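You operate a simulated robot arm through the tools that you are given. There is no shell and no other tool.

The job below is to be done with a simulated two-armed robot. You get a single attempt, and the scene is never put back.

## Task
Stop the drips: push bench clips four and seven in.
Fine: blue valve shut while you push them; reopen it after. Where these are worked on the way, their far stop is far enough and under half their travel is too little: blue valve.

It is judged by the outcome, as a careful person would: the job done as asked, and still so three seconds after it is handed in. It fails if anything else is knocked over, pushed out of place, dropped, spilled or broken.

## Robot
Two 7-joint arms with two-finger grippers on one trunk that stands fixed in place. Base frame: the origin is at the foot of the trunk, x ahead of it, y to its left, z up. Units: m, rad, N and s.
The left shoulder is at [0.068, 0.216, 1.157], the right one opposite. With the tool pointing down near the work surface each hand reaches from about 0.3 to 0.82 m from the base axis, measured 20 degrees to its own side. Payload 3.18 kg a hand.
The TCP of each hand is the grasp point between the finger pads, 0.03 m short of the fingertips. In the tool frame z runs along the fingers and y along their closing line. Largest opening 0.144 m; the body of the gripper starts 0.103 m behind the TCP.
Orientation is told as [roll, pitch, yaw] about the base's x, y, z axes, in that order, counted from this pose: with the fingers straight down and closing along the base's y, the tool's x points along the base's -x, its y along +y and its z along -z.

## Interface
- The arms move only by the tool jog_arm. It takes "left_series", "right_series" or both (then of equal length, played together; a hand with none holds still); each is a list of rows, each a list of 2 entries, a list of its own where there are three numbers: the shift along the tool's x, y, z in units of 50 mm (1.0 is 50 mm), then the turn, a rotation vector about the tool's x, y, z in units of 5 degrees (1.0 is 5 degrees). In form: [[[dx, dy, dz], [rx, ry, rz]], ...]. A call has 1 to 20 rows; each row shifts and turns the commanded pose from where the row before left it, along the tool's axes as they then stand. "left_hand" and "right_hand" are, for a hand that has rows, the gripper command, from -1 (fully open) to 1 (shut), values between in proportion, set as the call begins (left out, the last holds). A call with a number of a shift or a turn outside -1 to 1 is refused whole. A row lasts 0.2 s, in which the tool goes at most 0.05 m and 0.15 rad; a call with a longer step from one row to the next is refused whole, and so is a gripper value outside its range. A pose out of reach is approached as far as the arm can. The call stops where the force on the tool passes 40 N (or 10 N more than at its start, if that is more) or the arm is blocked; 0.2 s more then pass. The fingers move at their own pace and stop on an object; they squeeze with about 43 N. The grip force told is the motor's: it shows also when the fingers shut on nothing. Time passes only in rows, and 0.2 s behind the last, so rows that do not move let the fingers close. The reply holds the time, the measured pose of the TCP, the force on the tool along the base axes, the opening and the grip force, in the units named above and with some noise, with the torque about the TCP (base axes, N m) and any sound that the robot's microphone picked up, and new pictures: "show" is both (left out), scene, wrist or none (wrist: the cameras of the hands that moved).
- Cameras (640 x 400 px; columns grow to the right, rows downward): "scene" is now at [0.1503, 0.0276, 1.3463]; the picture's right is [0.33, -0.95, 0.00], its down [-0.54, -0.19, -0.82] and it looks along [0.77, 0.27, -0.57] (base axes); focal length 278 px, centre (320, 200). "left" rides on the left gripper at [0.077, -0.016, -0.143] in its tool frame; the picture's right is [0.21, 0.98, 0.00], its down [-0.84, 0.18, -0.51] and it looks along [-0.50, 0.11, 0.86] (tool axes); focal length 218 px, centre (320, 200). "right" rides on the right gripper at [0.077, 0.016, -0.143] in its tool frame; the picture's right is [-0.21, 0.98, 0.00], its down [-0.84, -0.18, -0.51] and it looks along [-0.50, -0.11, 0.86] (tool axes); focal length 218 px, centre (320, 200). There is no depth. A picture from a camera that has moved, and an enlarged one, comes with that camera's place and axes in the base frame and with its lens.
- lift_body(by): slides the trunk up (or, below 0, down) by that many m; the arms and the scene camera ride with it, the base frame stays. It gives what a move gives, with no picture.
- pan_tilt(pan, tilt): turns the head with the scene camera to pan (to the left, within 1.396 rad either way) and tilt (down, from -0.506 to 1.204), counted from straight ahead of the robot. It gives what a move gives, and a new picture of the scene camera.
- inspect(camera, box): a new picture of the part [left, top, right, bottom] of that camera's present view, enlarged. It takes no simulated time.
- close_job(): hands the job in; it is judged then, once.

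Nothing tells you positions but the pictures and the camera data. Unless the task says otherwise, let go and move clear before handing in.

The tools are called after ">>>" as name(argument=value, ...) on one line, values as JSON. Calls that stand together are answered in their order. jog_arm: Moves the arms, as the interface text tells. Its arguments: {"type":"object","properties":{"left_series":{"type":"array"},"left_hand":{"type":"number"},"right_series":{"type":"array"},"right_hand":{"type":"number"},"show":{"type":"string","enum":["both","scene","wrist","none"]}},"required":[]} The other tools are called the same way: lift_body (by) slides the trunk up or down; pan_tilt (pan, tilt) turns the head that bears the scene camera; inspect (camera, box) takes an enlarged picture of a part of a camera's view; close_job () hands the job in.

At the start:

```text
time_s: 0.0
left_tcp_pos: [0.3861, 0.4069, 1.1251]
left_tool_rot: [-0.001, 0.0, 0.004]
left_force: [-0.4, -0.9, -0.5]
left_ft_torque: [0.02, 0.0, -0.01]
left_width: 0.144
left_grasp_force: 0.0
right_tcp_pos: [0.416, -0.049, 1.1594]
right_tool_rot: [-0.001, 0.002, -0.001]
right_force: [-0.6, 0.4, -0.5]
right_ft_torque: [-0.01, 0.03, 0.0]
right_width: 0.1439
right_grasp_force: 0.0
trunk travel left (down, up): [-0.238, 0.131]
head pan, tilt: [0.332, 0.611]
```

scene: 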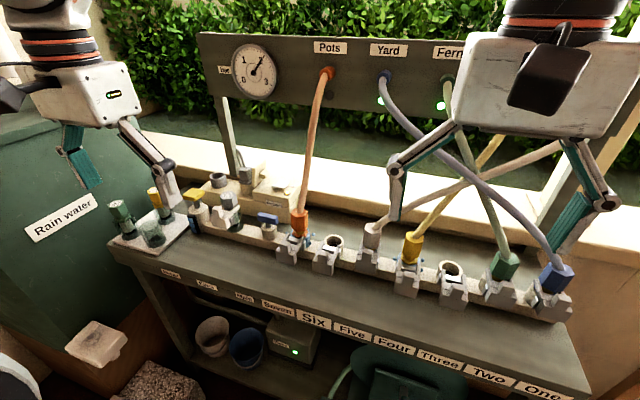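
right: 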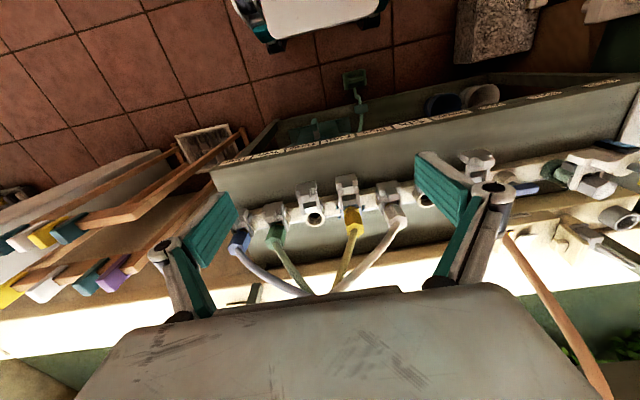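
left: 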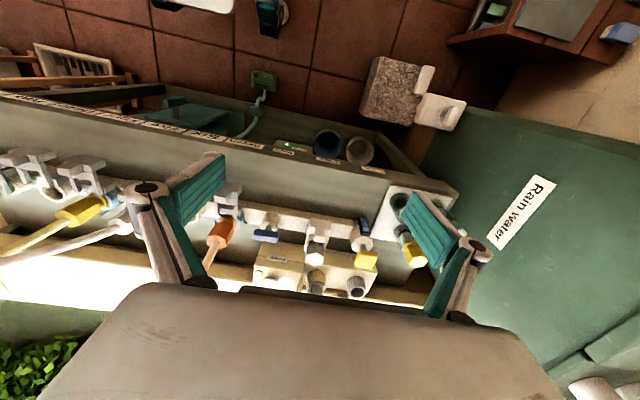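

I see a potting bench with a manifold of numbered stations along its front edge (labels One to about Ten, right to left), hoses with coloured connectors, and some valves at the left end. I'll take enlarged views to find the clips, the labels and the blue valve before moving.

>>> inspect(camera="scene", box=[100, 160, 340, 310])

>>> inspect(camera="scene", box=[260, 200, 420, 300])

>>> inspect(camera="scene", box=[380, 210, 600, 400])

>>> inspect(camera="scene", box=[150, 250, 400, 400])

>>> inspect(camera="scene", box=[200, 20, 480, 140])

>>> inspect(camera="left", box=[180, 120, 480, 310])

>>> inspect(camera="right", box=[210, 120, 530, 310])

```text
2.67 times, centred on (220, 235) of scene
camera zoom: at [0.1503, 0.0276, 1.3463], right [0.33, -0.95, 0.0], down [-0.54, -0.19, -0.82], along [0.77, 0.27, -0.57], focal length 741 px, centre (587, 107)
```

zoom: 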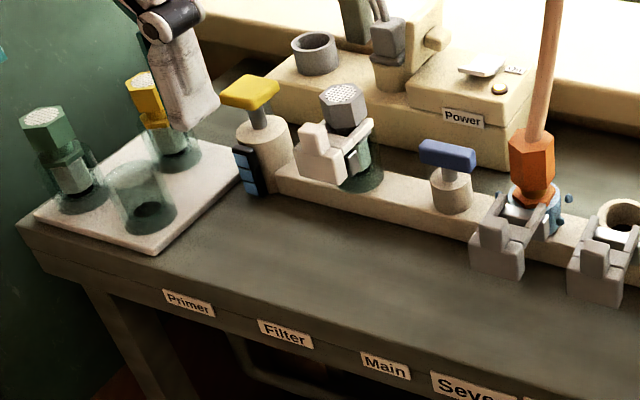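

```text
4.00 times, centred on (340, 250) of scene
camera zoom: at [0.1503, 0.0276, 1.3463], right [0.33, -0.95, 0.0], down [-0.54, -0.19, -0.82], along [0.77, 0.27, -0.57], focal length 1112 px, centre (240, 0)
```

zoom: 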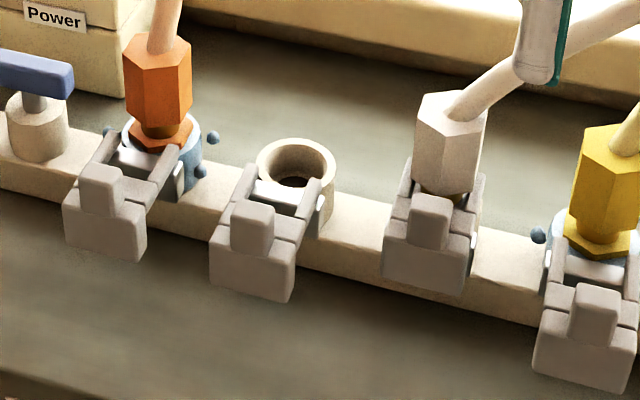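

```text
2.11 times, centred on (490, 305) of scene
camera zoom: at [0.1503, 0.0276, 1.3463], right [0.33, -0.95, 0.0], down [-0.54, -0.19, -0.82], along [0.77, 0.27, -0.57], focal length 585 px, centre (-38, -21)
```

zoom: 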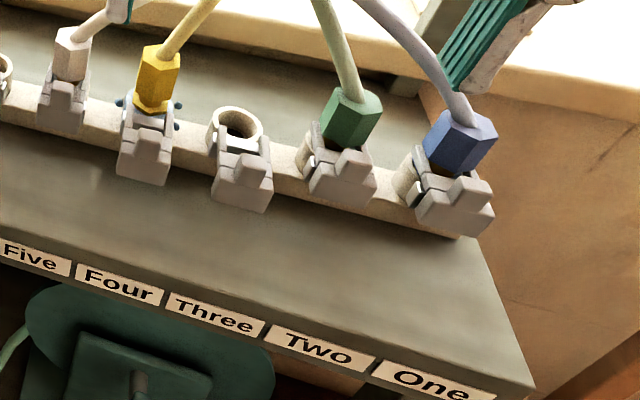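

```text
2.56 times, centred on (275, 325) of scene
camera zoom: at [0.1503, 0.0276, 1.3463], right [0.33, -0.95, 0.0], down [-0.54, -0.19, -0.82], along [0.77, 0.27, -0.57], focal length 712 px, centre (435, -120)
```

zoom: 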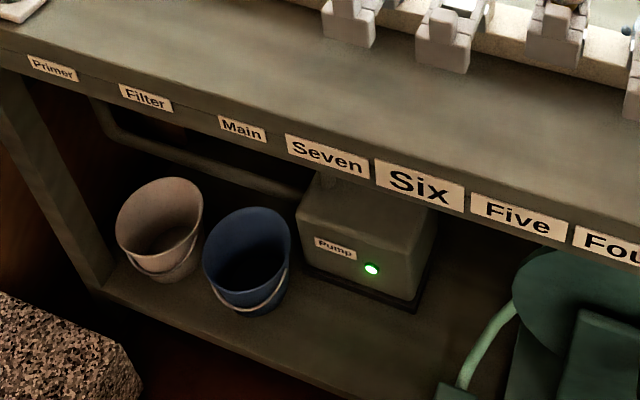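

```text
2.29 times, centred on (340, 80) of scene
camera zoom: at [0.1503, 0.0276, 1.3463], right [0.33, -0.95, 0.0], down [-0.54, -0.19, -0.82], along [0.77, 0.27, -0.57], focal length 636 px, centre (274, 474)
```

zoom: 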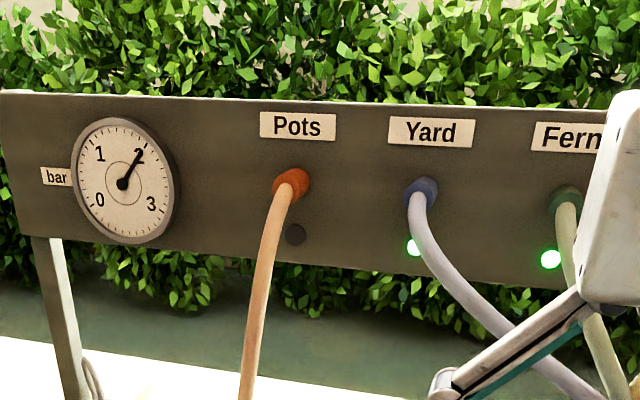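

```text
2.11 times, centred on (330, 215) of left
camera zoom: at [0.3084, 0.3908, 1.2664], right [-0.21, 0.98, 0.0], down [0.84, 0.18, 0.51], along [0.5, 0.11, -0.86], focal length 460 px, centre (299, 168)
```

zoom: 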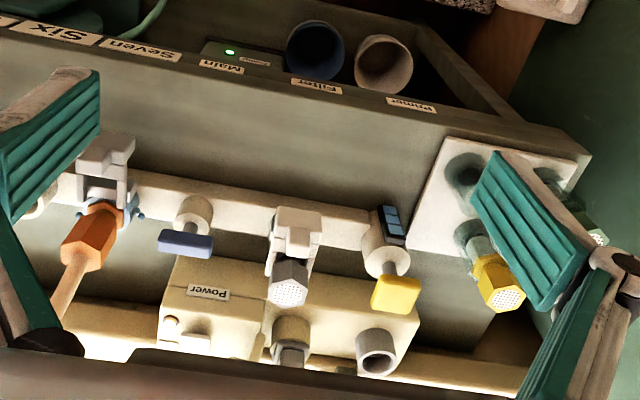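

```text
2.00 times, centred on (370, 215) of right
camera zoom: at [0.3389, -0.0319, 1.3017], right [0.21, 0.98, 0.0], down [0.84, -0.18, 0.51], along [0.5, -0.11, -0.86], focal length 436 px, centre (220, 170)
```

zoom: 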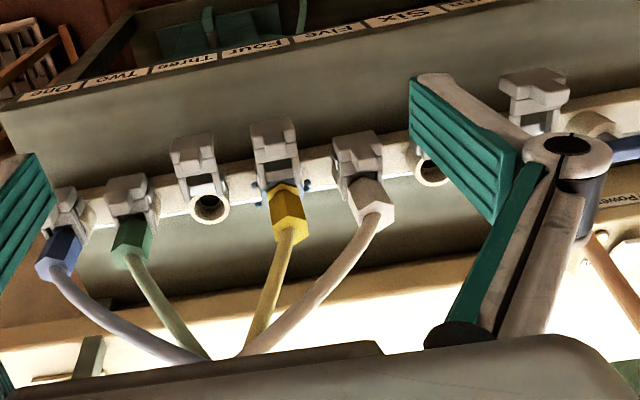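

The labels show the stations running right to left: One (blue hose) to Seven (orange hose), then Main (blue T-handle), Filter and Primer. Clips four (yellow) and seven (orange) sit further out than one, two and five. I estimate the blue handle at (0.64, 0.34, 0.89). I'll move the left hand in for a closer look.

>>> jog_arm(left_series=[[[-0.32, -0.335, 0.475], [0, 0, 0]], [[-0.32, -0.335, 0.475], [0, 0, 0]], [[-0.32, -0.335, 0.475], [0, 0, 0]], [[-0.32, -0.335, 0.475], [0, 0, 0]], [[0, 0, 0], [0, 0, 0]]], show="both")

```text
time_s: 1.2
left_tcp_pos: [0.4492, 0.3381, 1.0293]
left_tool_rot: [0.0, -0.002, 0.0]
left_force: [0.2, 0.2, 0.7]
left_ft_torque: [0.04, -0.01, 0.04]
left_width: 0.144
left_grasp_force: 0.0
right_tcp_pos: [0.4159, -0.0479, 1.161]
right_tool_rot: [0.0, 0.0, 0.0]
right_force: [-0.6, -0.5, 1.4]
right_ft_torque: [-0.03, -0.04, -0.03]
right_width: 0.1441
right_grasp_force: 0.1
trunk travel left (down, up): [-0.238, 0.131]
head pan, tilt: [0.332, 0.611]
camera scene: at [0.1496, 0.0276, 1.3465], right [0.33, -0.95, 0.0], down [-0.54, -0.19, -0.82], along [0.77, 0.27, -0.57], focal length 278 px, centre (320, 200)
camera left: at [0.371, 0.3226, 1.1716], right [-0.21, 0.98, 0.0], down [0.84, 0.18, 0.51], along [0.5, 0.11, -0.86], focal length 218 px, centre (320, 200)
```

scene: 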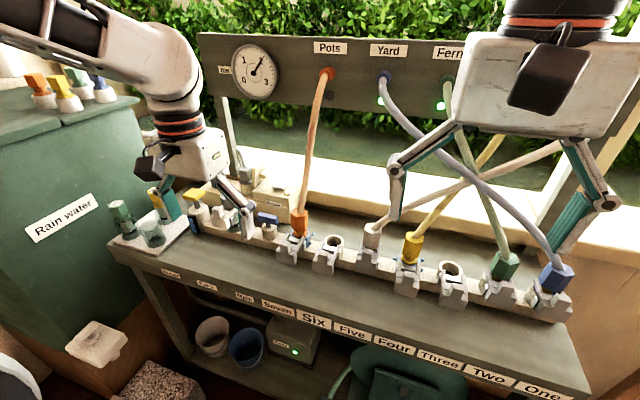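
left: 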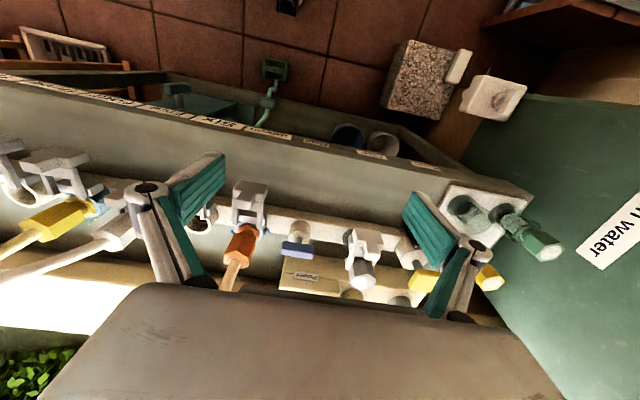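

The left wrist camera now looks down on the valve and clip seven; image up is toward the robot. I'll enlarge both areas to judge the handle, the stem and the clip geometry.

>>> inspect(camera="left", box=[180, 160, 340, 300])

>>> inspect(camera="left", box=[320, 190, 480, 310])

>>> inspect(camera="scene", box=[240, 190, 340, 280])

>>> inspect(camera="scene", box=[340, 210, 480, 320])

>>> inspect(camera="left", box=[0, 120, 160, 260])

```text
2.86 times, centred on (260, 230) of left
camera zoom: at [0.371, 0.3226, 1.1716], right [-0.21, 0.98, 0.0], down [0.84, 0.18, 0.51], along [0.5, 0.11, -0.86], focal length 624 px, centre (491, 114)
```

zoom: 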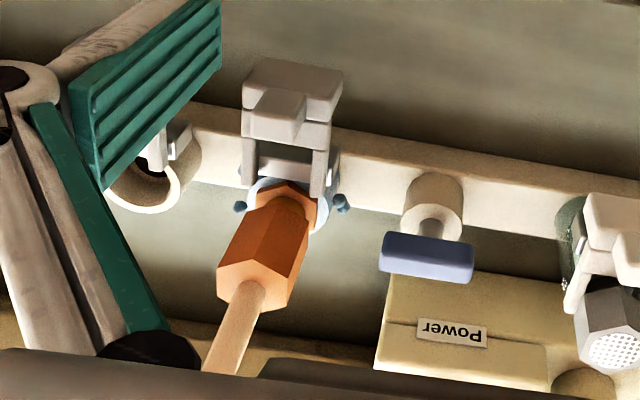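

```text
3.33 times, centred on (400, 250) of left
camera zoom: at [0.371, 0.3226, 1.1716], right [-0.21, 0.98, 0.0], down [0.84, 0.18, 0.51], along [0.5, 0.11, -0.86], focal length 728 px, centre (53, 33)
```

zoom: 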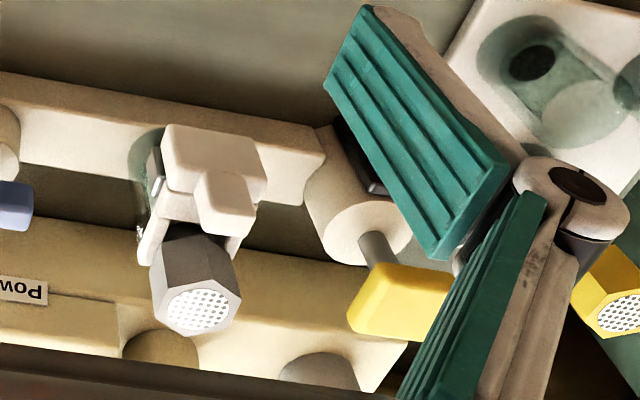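

```text
4.44 times, centred on (290, 235) of scene
camera zoom: at [0.1496, 0.0276, 1.3465], right [0.33, -0.95, 0.0], down [-0.54, -0.19, -0.82], along [0.77, 0.27, -0.57], focal length 1236 px, centre (453, 44)
```

zoom: 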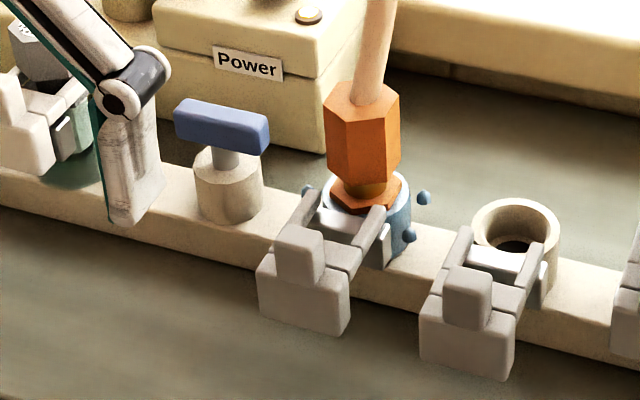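

```text
3.64 times, centred on (410, 265) of scene
camera zoom: at [0.1496, 0.0276, 1.3465], right [0.33, -0.95, 0.0], down [-0.54, -0.19, -0.82], along [0.77, 0.27, -0.57], focal length 1011 px, centre (-7, -36)
```

zoom: 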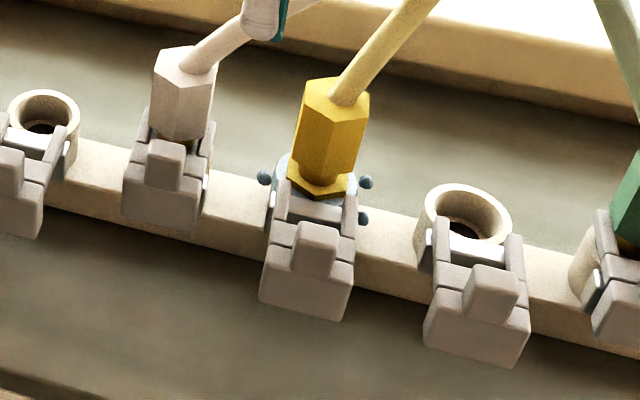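

```text
2.86 times, centred on (80, 190) of left
camera zoom: at [0.371, 0.3226, 1.1716], right [-0.21, 0.98, 0.0], down [0.84, 0.18, 0.51], along [0.5, 0.11, -0.86], focal length 624 px, centre (1006, 229)
```

zoom: 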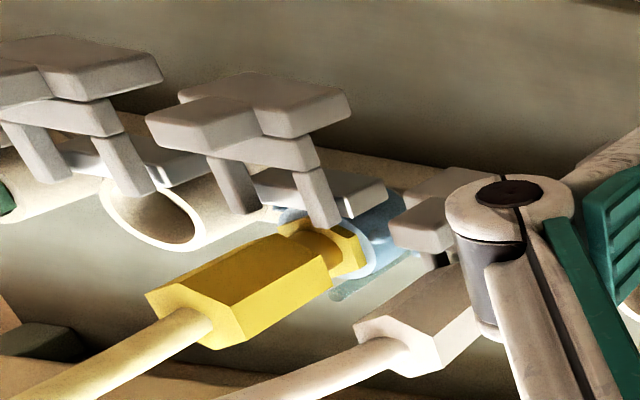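

Water drops show at sockets four and seven. The blue bar lies along the manifold (y), which I take as open, with its centre near (0.64, 0.34, 0.89) and the valve body top near z 0.86. I'll turn the left hand 90° with the camera on the +y side, away from the orange hose, and half-close it so it can grip the bar across x.

>>> jog_arm(left_series=[[[0, 0, 0], [0, 0, 1]], [[0, 0, 0], [0, 0, 1]], [[0, 0, 0], [0, 0, 1]], [[0, 0, 0], [0, 0, 1]], [[0, 0, 0], [0, 0, 1]], [[0, 0, 0], [0, 0, 1]], [[0, 0, 0], [0, 0, 1]], [[0, 0, 0], [0, 0, 1]], [[0, 0, 0], [0, 0, 1]], [[0, 0, 0], [0, 0, 1]], [[0, 0, 0], [0, 0, 1]], [[0, 0, 0], [0, 0, 1]], [[0, 0, 0], [0, 0, 1]], [[0, 0, 0], [0, 0, 1]], [[0, 0, 0], [0, 0, 1]], [[0, 0, 0], [0, 0, 1]], [[0, 0, 0], [0, 0, 1]], [[0, 0, 0], [0, 0, 1]]], left_hand=0.15, show="both")

```text
time_s: 5.0
left_tcp_pos: [0.4495, 0.3402, 1.0292]
left_tool_rot: [0.001, 0.0, -1.572]
left_force: [0.3, -0.3, 0.4]
left_ft_torque: [0.02, 0.01, 0.0]
left_width: 0.0615
left_grasp_force: 0.0
right_tcp_pos: [0.4162, -0.0488, 1.1597]
right_tool_rot: [-0.002, 0.001, 0.001]
right_force: [-0.6, -0.2, -0.1]
right_ft_torque: [0.01, 0.02, 0.01]
right_width: 0.1442
right_grasp_force: 0.2
trunk travel left (down, up): [-0.238, 0.131]
head pan, tilt: [0.332, 0.611]
camera scene: at [0.1503, 0.0276, 1.3463], right [0.33, -0.95, 0.0], down [-0.54, -0.19, -0.82], along [0.77, 0.27, -0.57], focal length 278 px, centre (320, 200)
camera left: at [0.4325, 0.4166, 1.1714], right [0.98, 0.21, 0.0], down [0.18, -0.84, 0.51], along [0.11, -0.5, -0.86], focal length 218 px, centre (320, 200)
```

scene: 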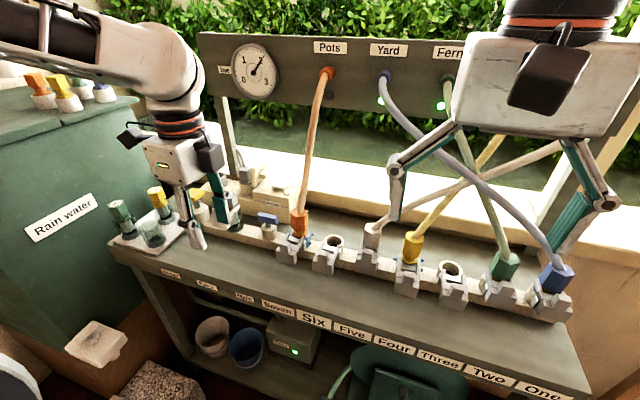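
left: 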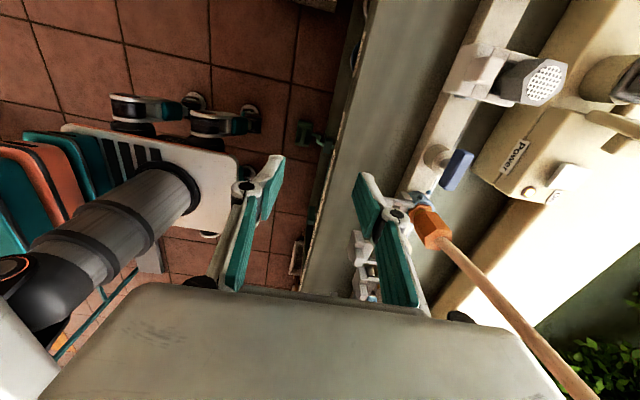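

The second view confirms the bar centre at about (0.641, 0.341, 0.893). I'll move the hand forward to stand above it at the same height and look again.

>>> jog_arm(left_series=[[[0, 0.766, 0], [0, 0, 0]], [[0, 0.766, 0], [0, 0, 0]], [[0, 0.766, 0], [0, 0, 0]], [[0, 0.766, 0], [0, 0, 0]], [[0, 0.766, 0], [0, 0, 0]], [[0, 0, 0], [0, 0, 0]]], show="both")

```text
time_s: 6.4
left_tcp_pos: [0.639, 0.3377, 1.0312]
left_tool_rot: [0.002, 0.001, -1.569]
left_force: [-0.2, -0.4, -0.4]
left_ft_torque: [0.06, -0.06, -0.01]
left_width: 0.0611
left_grasp_force: 0.0
right_tcp_pos: [0.4148, -0.0499, 1.1605]
right_tool_rot: [0.0, 0.0, -0.001]
right_force: [-0.5, -0.6, -0.2]
right_ft_torque: [0.01, -0.03, 0.02]
right_width: 0.144
right_grasp_force: 0.2
trunk travel left (down, up): [-0.238, 0.131]
head pan, tilt: [0.332, 0.611]
camera scene: at [0.1491, 0.0271, 1.3466], right [0.33, -0.95, 0.0], down [-0.54, -0.19, -0.82], along [0.77, 0.27, -0.57], focal length 278 px, centre (320, 200)
camera left: at [0.6214, 0.415, 1.1743], right [0.98, 0.21, 0.0], down [0.18, -0.84, 0.51], along [0.11, -0.5, -0.86], focal length 218 px, centre (320, 200)
```

scene: 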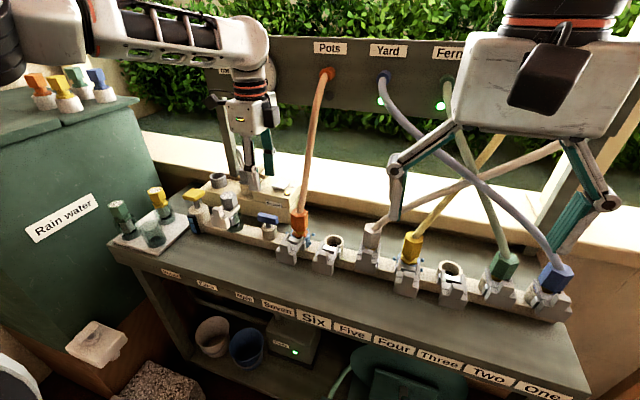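
left: 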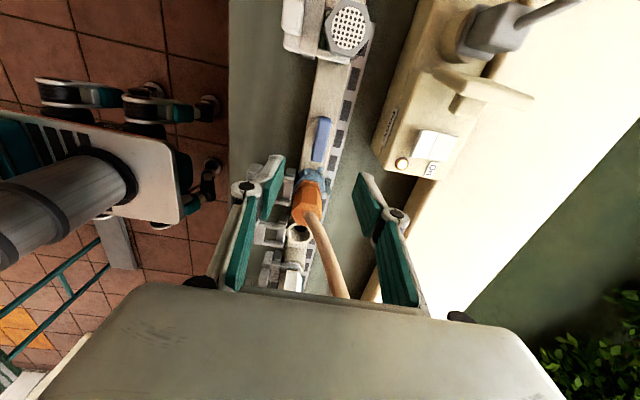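

The bar shows just beyond the fingers' plane, still at about (0.641, 0.340). I'll enlarge it to check its angle and clearance before lowering.

>>> inspect(camera="left", box=[240, 80, 420, 240])

>>> inspect(camera="scene", box=[190, 60, 350, 260])

```text
2.50 times, centred on (330, 160) of left
camera zoom: at [0.6214, 0.415, 1.1743], right [0.98, 0.21, 0.0], down [0.18, -0.84, 0.51], along [0.11, -0.5, -0.86], focal length 546 px, centre (295, 300)
```

zoom: 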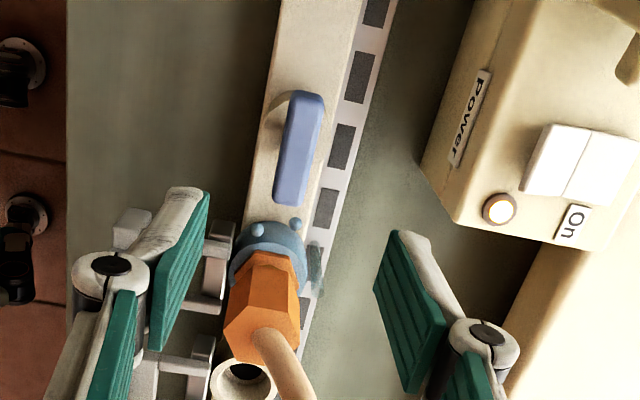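

```text
2.00 times, centred on (270, 160) of scene
camera zoom: at [0.1491, 0.0271, 1.3466], right [0.33, -0.95, 0.0], down [-0.54, -0.19, -0.82], along [0.77, 0.27, -0.57], focal length 556 px, centre (420, 280)
```

zoom: 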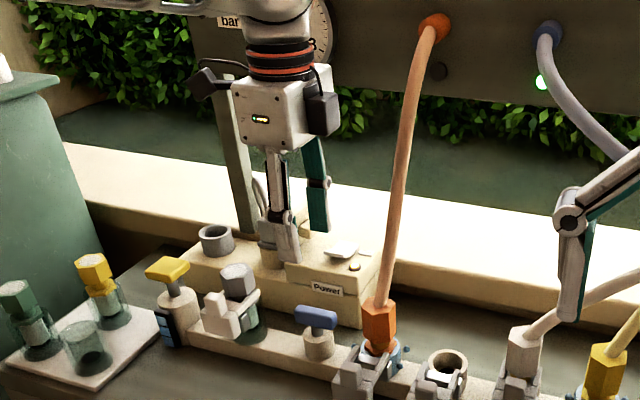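

The bar lies along y between the finger planes with good margins. The small box on the hand's −y side clears the orange hose by about 2 cm. I'll lower most of the way and check.

>>> jog_arm(left_series=[[[0.02, 0.01, 0.5], [0, 0, 0]], [[0.02, 0.01, 0.5], [0, 0, 0]], [[0.02, 0.01, 0.5], [0, 0, 0]], [[0.02, 0.01, 0.4], [0, 0, 0]], [[0, 0, 0], [0, 0, 0]]], show="both")

>>> inspect(camera="scene", box=[200, 130, 340, 270])

>>> inspect(camera="left", box=[220, 60, 440, 300])

```text
time_s: 7.6
left_tcp_pos: [0.6446, 0.3441, 0.9345]
left_tool_rot: [0.002, 0.001, -1.571]
left_force: [-0.4, 0.0, 0.7]
left_ft_torque: [-0.03, -0.03, 0.03]
left_width: 0.0611
left_grasp_force: 0.2
right_tcp_pos: [0.4157, -0.0511, 1.1605]
right_tool_rot: [0.0, 0.002, 0.002]
right_force: [-0.1, -0.3, 0.8]
right_ft_torque: [0.03, 0.01, 0.03]
right_width: 0.1441
right_grasp_force: 0.1
trunk travel left (down, up): [-0.238, 0.131]
head pan, tilt: [0.332, 0.611]
camera scene: at [0.15, 0.0275, 1.3464], right [0.33, -0.95, 0.0], down [-0.54, -0.19, -0.82], along [0.77, 0.27, -0.57], focal length 278 px, centre (320, 200)
camera left: at [0.6265, 0.4207, 1.0762], right [0.98, 0.21, 0.0], down [0.18, -0.84, 0.51], along [0.11, -0.5, -0.86], focal length 218 px, centre (320, 200)
```

scene: 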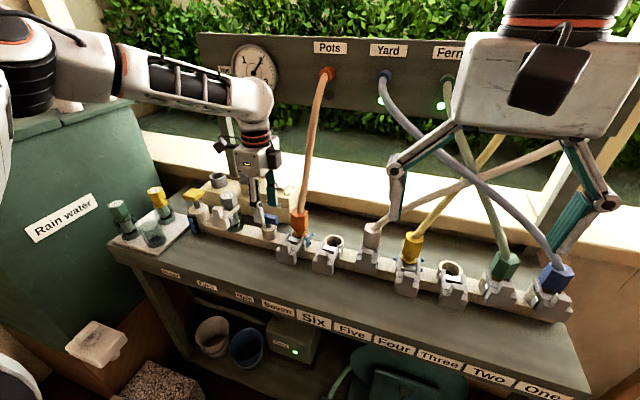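
left: 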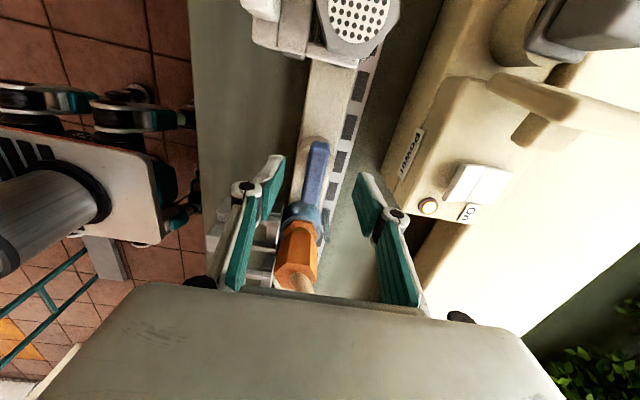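

```text
2.86 times, centred on (270, 200) of scene
camera zoom: at [0.15, 0.0275, 1.3464], right [0.33, -0.95, 0.0], down [-0.54, -0.19, -0.82], along [0.77, 0.27, -0.57], focal length 794 px, centre (463, 200)
```

zoom: 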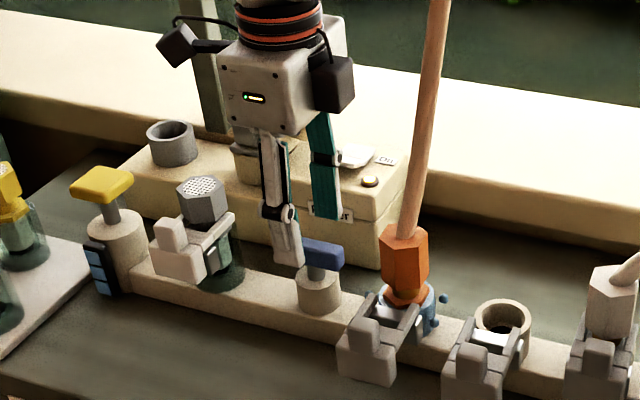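

```text
1.67 times, centred on (330, 180) of left
camera zoom: at [0.6265, 0.4207, 1.0762], right [0.98, 0.21, 0.0], down [0.18, -0.84, 0.51], along [0.11, -0.5, -0.86], focal length 364 px, centre (303, 233)
```

zoom: 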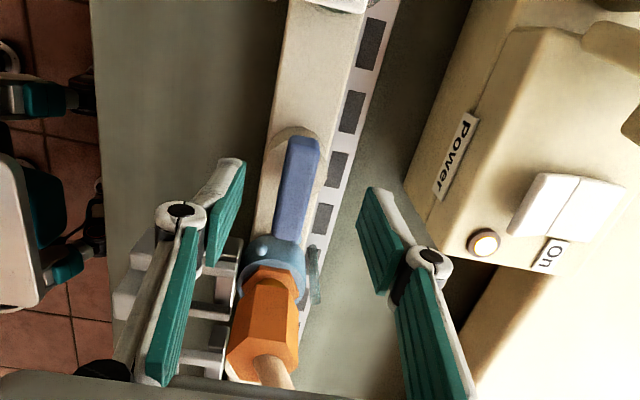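

The bar is centred at about (0.640, 0.343) between the open fingers, top near z 0.903. I'll lower the last 3 cm with a small x correction and close on it.

>>> jog_arm(left_series=[[[0, -0.04, 0.3], [0, 0, 0]], [[0, -0.04, 0.3], [0, 0, 0]], [[0, 0, 0], [0, 0, 0]]], show="both")

>>> inspect(camera="scene", box=[220, 150, 340, 270])

>>> inspect(camera="left", box=[220, 60, 440, 300])

```text
time_s: 8.4
left_tcp_pos: [0.6388, 0.344, 0.905]
left_tool_rot: [-0.002, -0.001, -1.569]
left_force: [-1.1, -0.1, 0.5]
left_ft_torque: [0.02, 0.03, -0.04]
left_width: 0.0613
left_grasp_force: 0.0
right_tcp_pos: [0.4151, -0.0486, 1.1602]
right_tool_rot: [0.0, 0.001, 0.0]
right_force: [-0.2, 0.2, 0.0]
right_ft_torque: [-0.02, 0.0, -0.01]
right_width: 0.1441
right_grasp_force: 0.1
trunk travel left (down, up): [-0.238, 0.131]
head pan, tilt: [0.332, 0.611]
camera scene: at [0.1501, 0.0276, 1.3463], right [0.33, -0.95, 0.0], down [-0.54, -0.19, -0.82], along [0.77, 0.27, -0.57], focal length 278 px, centre (320, 200)
camera left: at [0.6223, 0.4206, 1.047], right [0.98, 0.21, 0.0], down [0.18, -0.84, 0.51], along [0.11, -0.5, -0.86], focal length 218 px, centre (320, 200)
```

scene: 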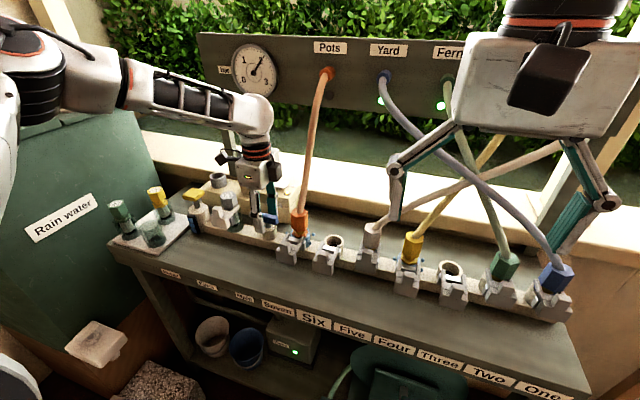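
left: 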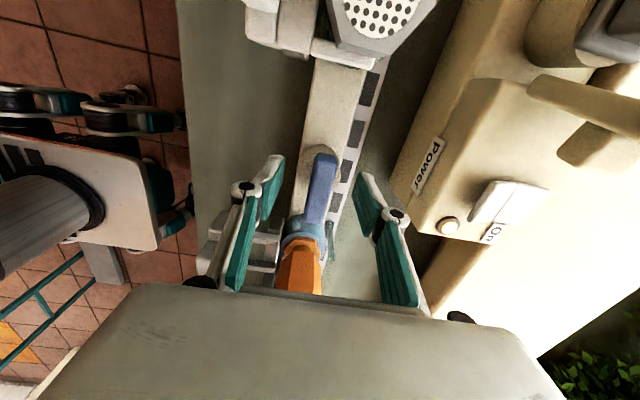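

```text
3.33 times, centred on (280, 210) of scene
camera zoom: at [0.1501, 0.0276, 1.3463], right [0.33, -0.95, 0.0], down [-0.54, -0.19, -0.82], along [0.77, 0.27, -0.57], focal length 927 px, centre (453, 167)
```

zoom: 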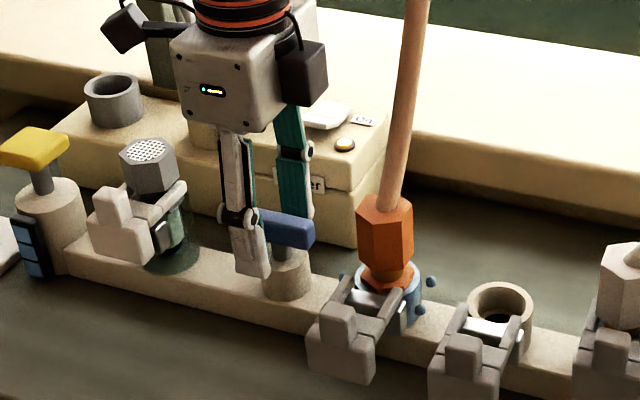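

```text
1.67 times, centred on (330, 180) of left
camera zoom: at [0.6223, 0.4206, 1.047], right [0.98, 0.21, 0.0], down [0.18, -0.84, 0.51], along [0.11, -0.5, -0.86], focal length 364 px, centre (303, 233)
```

zoom: 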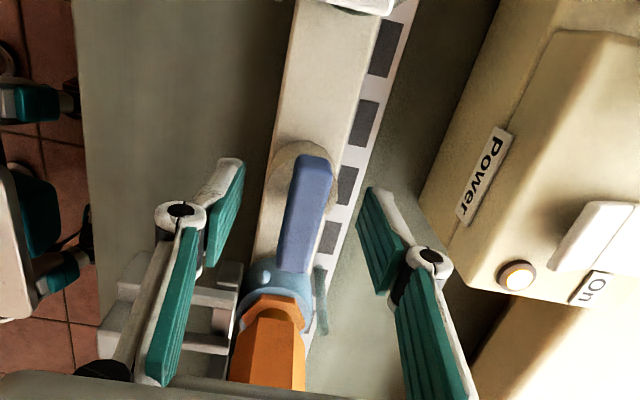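

The fingers straddle the bar with their tips just above the valve body. I'll close the left gripper on it now.

>>> jog_arm(left_series=[[[0, 0, 0], [0, 0, 0]], [[0, 0, 0], [0, 0, 0]], [[0, 0, 0], [0, 0, 0]]], left_hand=1, show="wrist")

```text
time_s: 9.2
left_tcp_pos: [0.6417, 0.3433, 0.9051]
left_tool_rot: [-0.001, -0.001, -1.568]
left_force: [0.7, -0.4, -0.6]
left_ft_torque: [0.06, -0.05, -0.04]
left_width: 0.0165
left_grasp_force: 45.3
right_tcp_pos: [0.4162, -0.049, 1.1598]
right_tool_rot: [-0.001, 0.002, 0.0]
right_force: [-0.1, 0.2, 0.3]
right_ft_torque: [0.0, -0.04, 0.01]
right_width: 0.1437
right_grasp_force: 0.0
trunk travel left (down, up): [-0.238, 0.131]
head pan, tilt: [0.332, 0.611]
camera left: at [0.6225, 0.4207, 1.0469], right [0.98, 0.21, 0.0], down [0.18, -0.84, 0.51], along [0.11, -0.5, -0.86], focal length 218 px, centre (320, 200)
```

left: 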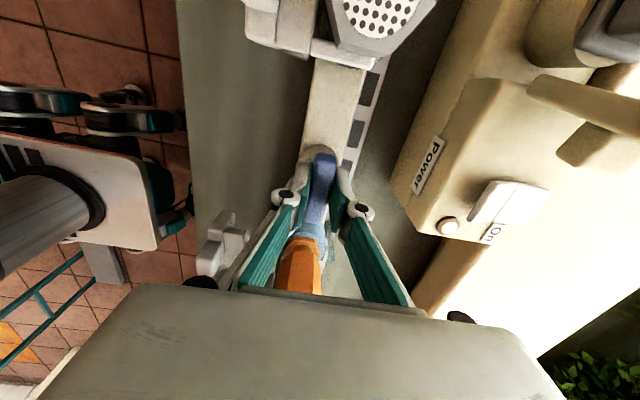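

The bar is gripped at a width of 16.5 mm, with negligible side force. I'll test-turn counterclockwise by about 10° and watch the torque to learn which way the valve goes.

>>> jog_arm(left_series=[[[0, 0, 0], [0, 0, -1]], [[0, 0, 0], [0, 0, -1]], [[0, 0, 0], [0, 0, 0]]], show="wrist")

```text
time_s: 10.0
left_tcp_pos: [0.6402, 0.344, 0.9055]
left_tool_rot: [0.002, 0.0, -1.394]
left_force: [3.3, -1.1, 1.4]
left_ft_torque: [0.09, -0.06, -1.47]
left_width: 0.0202
left_grasp_force: 45.4
right_tcp_pos: [0.4162, -0.049, 1.1611]
right_tool_rot: [0.0, 0.003, 0.0]
right_force: [1.3, 0.1, 0.3]
right_ft_torque: [-0.04, 0.0, 0.01]
right_width: 0.1441
right_grasp_force: 0.1
trunk travel left (down, up): [-0.238, 0.131]
head pan, tilt: [0.332, 0.611]
camera left: at [0.6094, 0.4165, 1.0472], right [0.93, 0.38, 0.0], down [0.32, -0.8, 0.51], along [0.19, -0.47, -0.86], focal length 218 px, centre (320, 200)
```

left: 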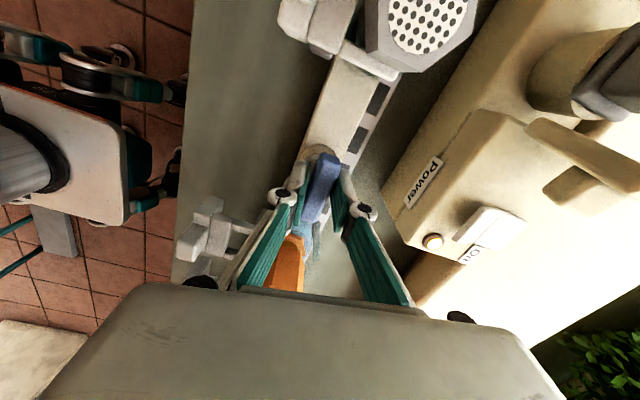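

Turning counterclockwise met 1.5 N·m and the fingers were wedged open, so that is a stop. I'll turn back and test clockwise.

>>> jog_arm(left_series=[[[0, 0, 0], [0, 0, 1]], [[0, 0, 0], [0, 0, 1]], [[0, 0, 0], [0, 0, 1]], [[0, 0, 0], [0, 0, 1]], [[0, 0, 0], [0, 0, 0]]], show="wrist")

```text
time_s: 11.2
left_tcp_pos: [0.6403, 0.3436, 0.9038]
left_tool_rot: [0.001, 0.0, -1.744]
left_force: [7.8, 3.2, 5.7]
left_ft_torque: [-0.11, -0.19, 0.07]
left_width: 0.0164
left_grasp_force: 45.0
right_tcp_pos: [0.4158, -0.0494, 1.1596]
right_tool_rot: [-0.001, 0.002, 0.001]
right_force: [0.9, 0.1, -0.4]
right_ft_torque: [0.04, -0.05, -0.01]
right_width: 0.1442
right_grasp_force: 0.1
trunk travel left (down, up): [-0.238, 0.131]
head pan, tilt: [0.332, 0.611]
camera left: at [0.6364, 0.4226, 1.0467], right [1.0, 0.04, 0.0], down [0.03, -0.86, 0.51], along [0.02, -0.51, -0.86], focal length 218 px, centre (320, 200)
```

left: 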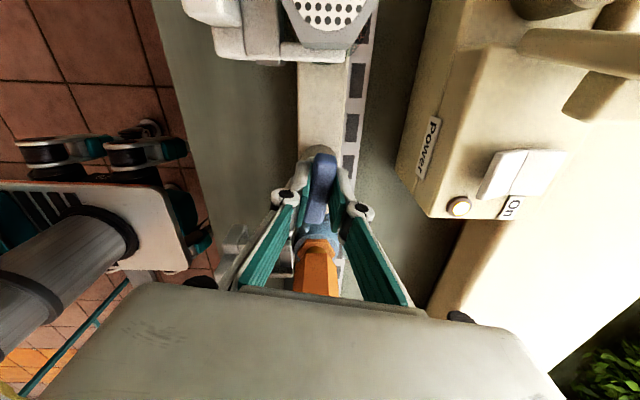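

Clockwise turns freely (0.07 N·m) and the bar follows. I'll continue clockwise in steps, checking that the wrist keeps up and nothing nears the orange hose.

>>> jog_arm(left_series=[[[0, 0, 0], [0, 0, 1]], [[0, 0, 0], [0, 0, 1]], [[0, 0, 0], [0, 0, 1]], [[0, 0, 0], [0, 0, 1]], [[0, 0, 0], [0, 0, 0]]], show="both")

>>> inspect(camera="scene", box=[220, 130, 340, 270])

```text
time_s: 12.4
left_tcp_pos: [0.6423, 0.3439, 0.9041]
left_tool_rot: [0.001, 0.003, -2.092]
left_force: [21.4, 3.1, 9.6]
left_ft_torque: [-0.32, -0.34, 0.08]
left_width: 0.0165
left_grasp_force: 45.2
right_tcp_pos: [0.4177, -0.0495, 1.1595]
right_tool_rot: [-0.001, 0.001, 0.001]
right_force: [0.1, 0.8, -0.1]
right_ft_torque: [0.04, 0.0, 0.01]
right_width: 0.144
right_grasp_force: 0.1
trunk travel left (down, up): [-0.238, 0.131]
head pan, tilt: [0.332, 0.611]
camera scene: at [0.1515, 0.0275, 1.3462], right [0.33, -0.95, 0.0], down [-0.54, -0.19, -0.82], along [0.77, 0.27, -0.57], focal length 278 px, centre (320, 200)
camera left: at [0.6646, 0.4184, 1.0467], right [0.95, -0.31, 0.0], down [-0.27, -0.82, 0.51], along [-0.15, -0.48, -0.86], focal length 218 px, centre (320, 200)
```

scene: 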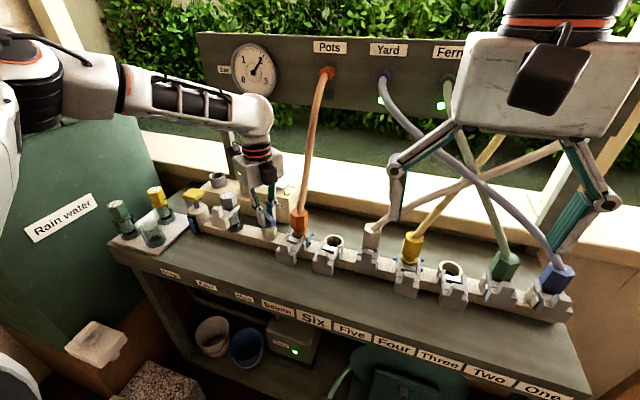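
left: 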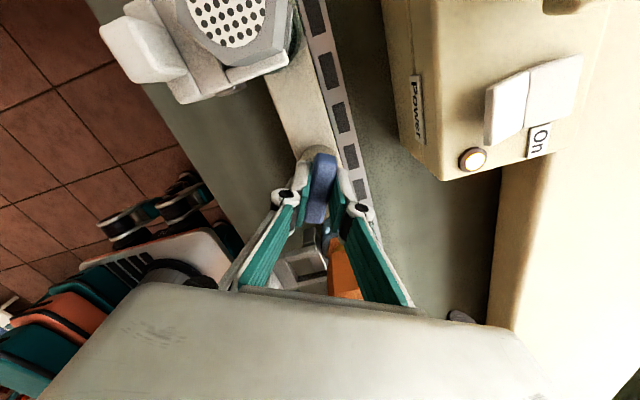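

```text
2.86 times, centred on (280, 200) of scene
camera zoom: at [0.1515, 0.0275, 1.3462], right [0.33, -0.95, 0.0], down [-0.54, -0.19, -0.82], along [0.77, 0.27, -0.57], focal length 794 px, centre (434, 200)
```

zoom: 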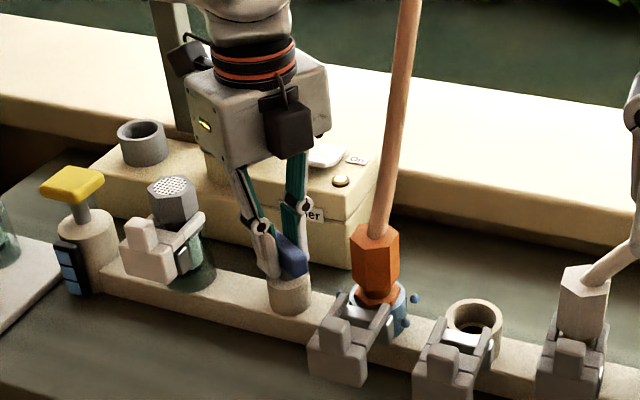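

The bar has turned about 30° and follows. But a 21 N side force toward +x has built up, because the grip is slightly off the stem axis. I'll ease the hand about 4 mm toward +x and slightly up to relieve it before going on.

>>> jog_arm(left_series=[[[0.04, 0.07, -0.02], [0, 0, 0]], [[0, 0, 0], [0, 0, 0]]], show="none")

```text
time_s: 13.0
left_tcp_pos: [0.6418, 0.3438, 0.9045]
left_tool_rot: [-0.003, 0.0, -2.096]
left_force: [-2.4, -1.6, 6.5]
left_ft_torque: [0.74, -0.3, 0.01]
left_width: 0.0162
left_grasp_force: 45.6
right_tcp_pos: [0.4148, -0.0493, 1.1603]
right_tool_rot: [0.0, 0.003, 0.0]
right_force: [-0.1, -0.2, -0.6]
right_ft_torque: [0.01, -0.04, 0.02]
right_width: 0.1438
right_grasp_force: 0.1
trunk travel left (down, up): [-0.238, 0.131]
head pan, tilt: [0.332, 0.611]
```

Side force is back to about 2 N, so arm stiffness is near 6 N/mm and the stem is a few mm to −y of my grip. I'll continue clockwise 30° more, moving along the arc about the stem.

>>> jog_arm(left_series=[[[0, 0.011, 0], [0, 0, 1]], [[0, 0.011, 0], [0, 0, 1]], [[0, 0.011, 0], [0, 0, 1]], [[0, 0.011, 0], [0, 0, 1]], [[0, 0, 0], [0, 0, 0]]], show="none")

```text
time_s: 14.2
left_tcp_pos: [0.6422, 0.3417, 0.9043]
left_tool_rot: [-0.001, -0.003, -2.445]
left_force: [-18.7, -6.4, -3.2]
left_ft_torque: [0.08, 0.22, -0.07]
left_width: 0.0166
left_grasp_force: 45.1
right_tcp_pos: [0.4152, -0.0497, 1.16]
right_tool_rot: [0.0, 0.0, 0.0]
right_force: [0.2, 0.9, -0.6]
right_ft_torque: [0.03, -0.01, 0.02]
right_width: 0.1439
right_grasp_force: 0.0
trunk travel left (down, up): [-0.238, 0.131]
head pan, tilt: [0.332, 0.611]
```

At about 50° the bar still follows, torque about zero. The force has swung to −19 N in x, so I overcompensated. I'll back that off and turn another 10°.

>>> jog_arm(left_series=[[[-0.059, -0.023, 0], [0, 0, 0]], [[0, 0, 0], [0, 0, 1]], [[0, 0, 0], [0, 0, 1]], [[0, 0, 0], [0, 0, 0]]], show="both")

>>> inspect(camera="scene", box=[220, 130, 340, 270])

```text
time_s: 15.2
left_tcp_pos: [0.644, 0.3419, 0.9044]
left_tool_rot: [0.0, 0.001, -2.618]
left_force: [1.3, -6.6, -10.4]
left_ft_torque: [-0.23, -0.08, 0.0]
left_width: 0.0165
left_grasp_force: 44.7
right_tcp_pos: [0.4177, -0.0482, 1.1588]
right_tool_rot: [0.0, 0.002, 0.0]
right_force: [-0.3, -0.7, 0.3]
right_ft_torque: [0.0, -0.01, 0.01]
right_width: 0.1441
right_grasp_force: 0.0
trunk travel left (down, up): [-0.238, 0.131]
head pan, tilt: [0.332, 0.611]
camera scene: at [0.1514, 0.0274, 1.3461], right [0.33, -0.95, 0.0], down [-0.54, -0.19, -0.82], along [0.77, 0.27, -0.57], focal length 278 px, centre (320, 200)
camera left: at [0.7003, 0.3949, 1.0468], right [0.67, -0.74, 0.0], down [-0.64, -0.58, 0.51], along [-0.38, -0.34, -0.86], focal length 218 px, centre (320, 200)
```

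scene: 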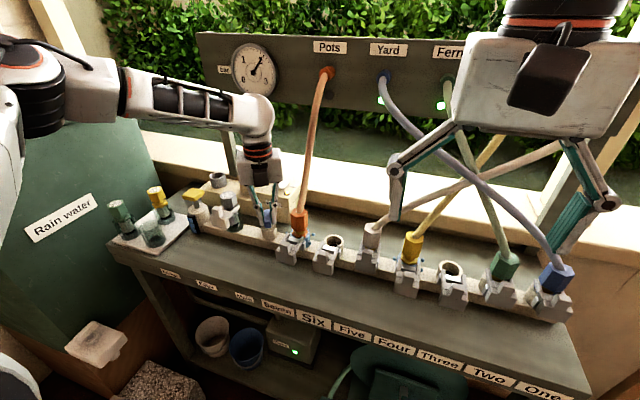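
left: 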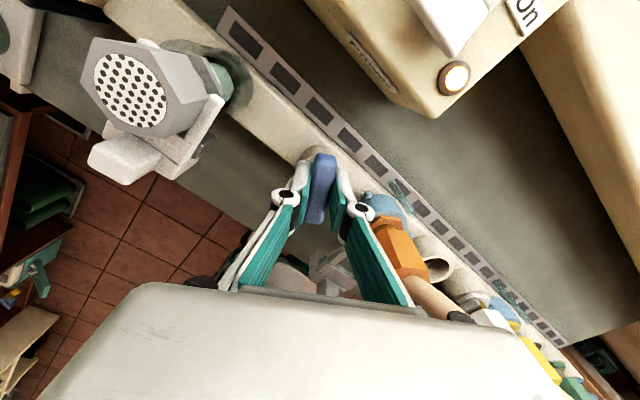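

```text
2.86 times, centred on (280, 200) of scene
camera zoom: at [0.1514, 0.0274, 1.3461], right [0.33, -0.95, 0.0], down [-0.54, -0.19, -0.82], along [0.77, 0.27, -0.57], focal length 794 px, centre (434, 200)
```

zoom: 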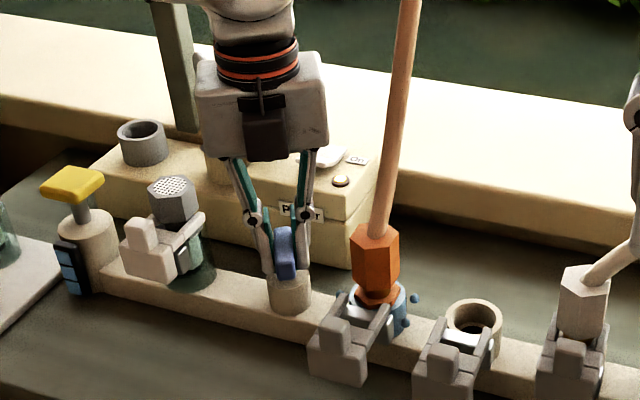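

The bar is now about 60° round and the gripper clears the orange hose by several cm. I'll trim the small forces and turn another 15°.

>>> jog_arm(left_series=[[[-0.01, 0.017, 0.03], [0, 0, 1]], [[0, 0, 0], [0, 0, 1]], [[0, 0, 0], [0, 0, 1]], [[0, 0, 0], [0, 0, 0]]], show="none")

```text
time_s: 16.2
left_tcp_pos: [0.6438, 0.3418, 0.9038]
left_tool_rot: [0.001, 0.004, -2.88]
left_force: [5.4, 0.2, 1.3]
left_ft_torque: [0.18, -0.72, 0.0]
left_width: 0.0163
left_grasp_force: 45.0
right_tcp_pos: [0.4156, -0.0491, 1.16]
right_tool_rot: [0.001, 0.002, 0.001]
right_force: [-0.6, 0.2, 0.1]
right_ft_torque: [-0.03, 0.0, 0.0]
right_width: 0.1439
right_grasp_force: 0.0
trunk travel left (down, up): [-0.238, 0.131]
head pan, tilt: [0.332, 0.611]
```

Now at 75°, with forces small. I'll continue toward the stop and watch the torque.

>>> jog_arm(left_series=[[[0.005, 0, 0], [0, 0, 1]], [[0, 0, 0], [0, 0, 1]], [[0, 0, 0], [0, 0, 1]], [[0, 0, 0], [0, 0, 0]]], show="both")

>>> inspect(camera="scene", box=[220, 40, 360, 270])

```text
time_s: 17.2
left_tcp_pos: [0.6438, 0.3406, 0.905]
left_tool_rot: [0.0, 0.003, -3.143]
left_force: [12.7, 0.5, 9.3]
left_ft_torque: [-0.08, -0.45, 0.0]
left_width: 0.0163
left_grasp_force: 44.7
right_tcp_pos: [0.4165, -0.0506, 1.1596]
right_tool_rot: [0.0, 0.0, 0.001]
right_force: [0.4, -0.1, 0.4]
right_ft_torque: [-0.02, 0.01, 0.02]
right_width: 0.144
right_grasp_force: 0.0
trunk travel left (down, up): [-0.238, 0.131]
head pan, tilt: [0.332, 0.611]
camera scene: at [0.1507, 0.0272, 1.3463], right [0.33, -0.95, 0.0], down [-0.54, -0.19, -0.82], along [0.77, 0.27, -0.57], focal length 278 px, centre (320, 200)
camera left: at [0.719, 0.357, 1.0468], right [0.21, -0.98, 0.0], down [-0.84, -0.18, 0.51], along [-0.49, -0.11, -0.86], focal length 218 px, centre (320, 200)
```

scene: 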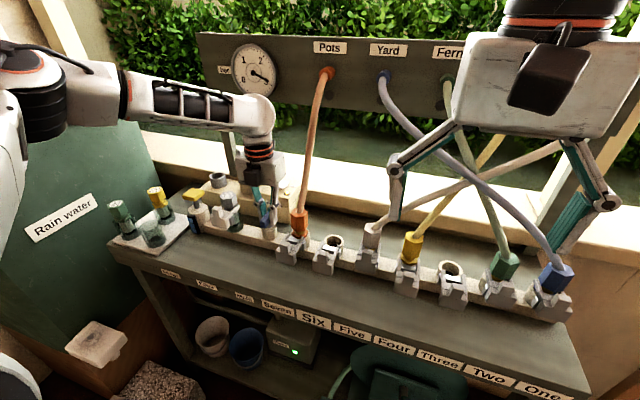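
left: 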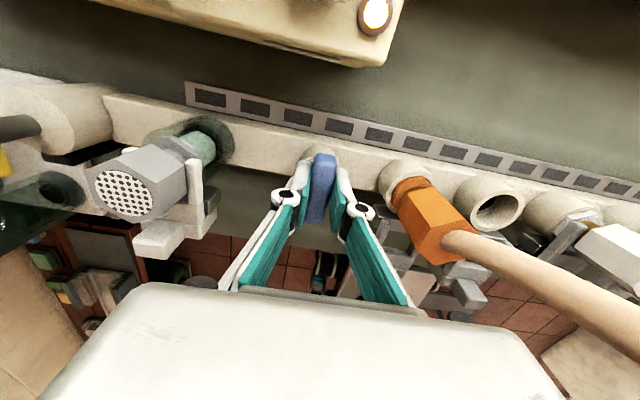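

```text
1.74 times, centred on (290, 155) of scene
camera zoom: at [0.1507, 0.0272, 1.3463], right [0.33, -0.95, 0.0], down [-0.54, -0.19, -0.82], along [0.77, 0.27, -0.57], focal length 484 px, centre (372, 278)
```

zoom: 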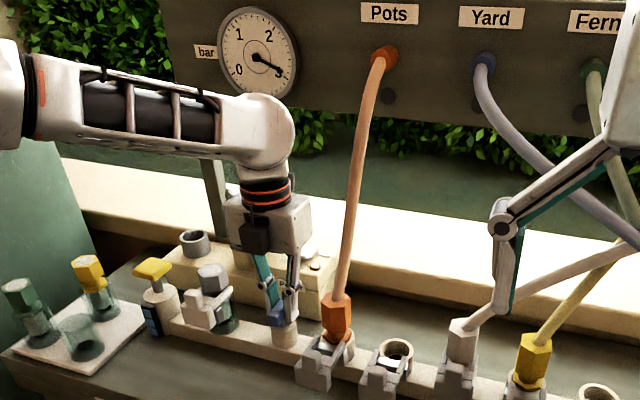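

The valve now looks shut: the gauge rose to about 3, the flow lamps went dark and the drops disappeared. I'll relieve the side force and nudge 5° further to confirm the stop.

>>> jog_arm(left_series=[[[0.035, 0, -0.02], [0, 0, 1]], [[0, 0, 0], [0, 0, 0.4]], [[0, 0, 0], [0, 0, 0]]], show="none")

```text
time_s: 18.0
left_tcp_pos: [0.6424, 0.3403, 0.9043]
left_tool_rot: [-0.001, -0.001, 3.018]
left_force: [-1.3, 0.9, 6.0]
left_ft_torque: [-0.01, 0.57, 1.33]
left_width: 0.019
left_grasp_force: 45.0
right_tcp_pos: [0.4155, -0.0492, 1.1595]
right_tool_rot: [0.001, 0.001, 0.001]
right_force: [0.1, 0.1, 0.0]
right_ft_torque: [-0.01, 0.01, -0.01]
right_width: 0.1438
right_grasp_force: 0.2
trunk travel left (down, up): [-0.238, 0.131]
head pan, tilt: [0.332, 0.611]
```

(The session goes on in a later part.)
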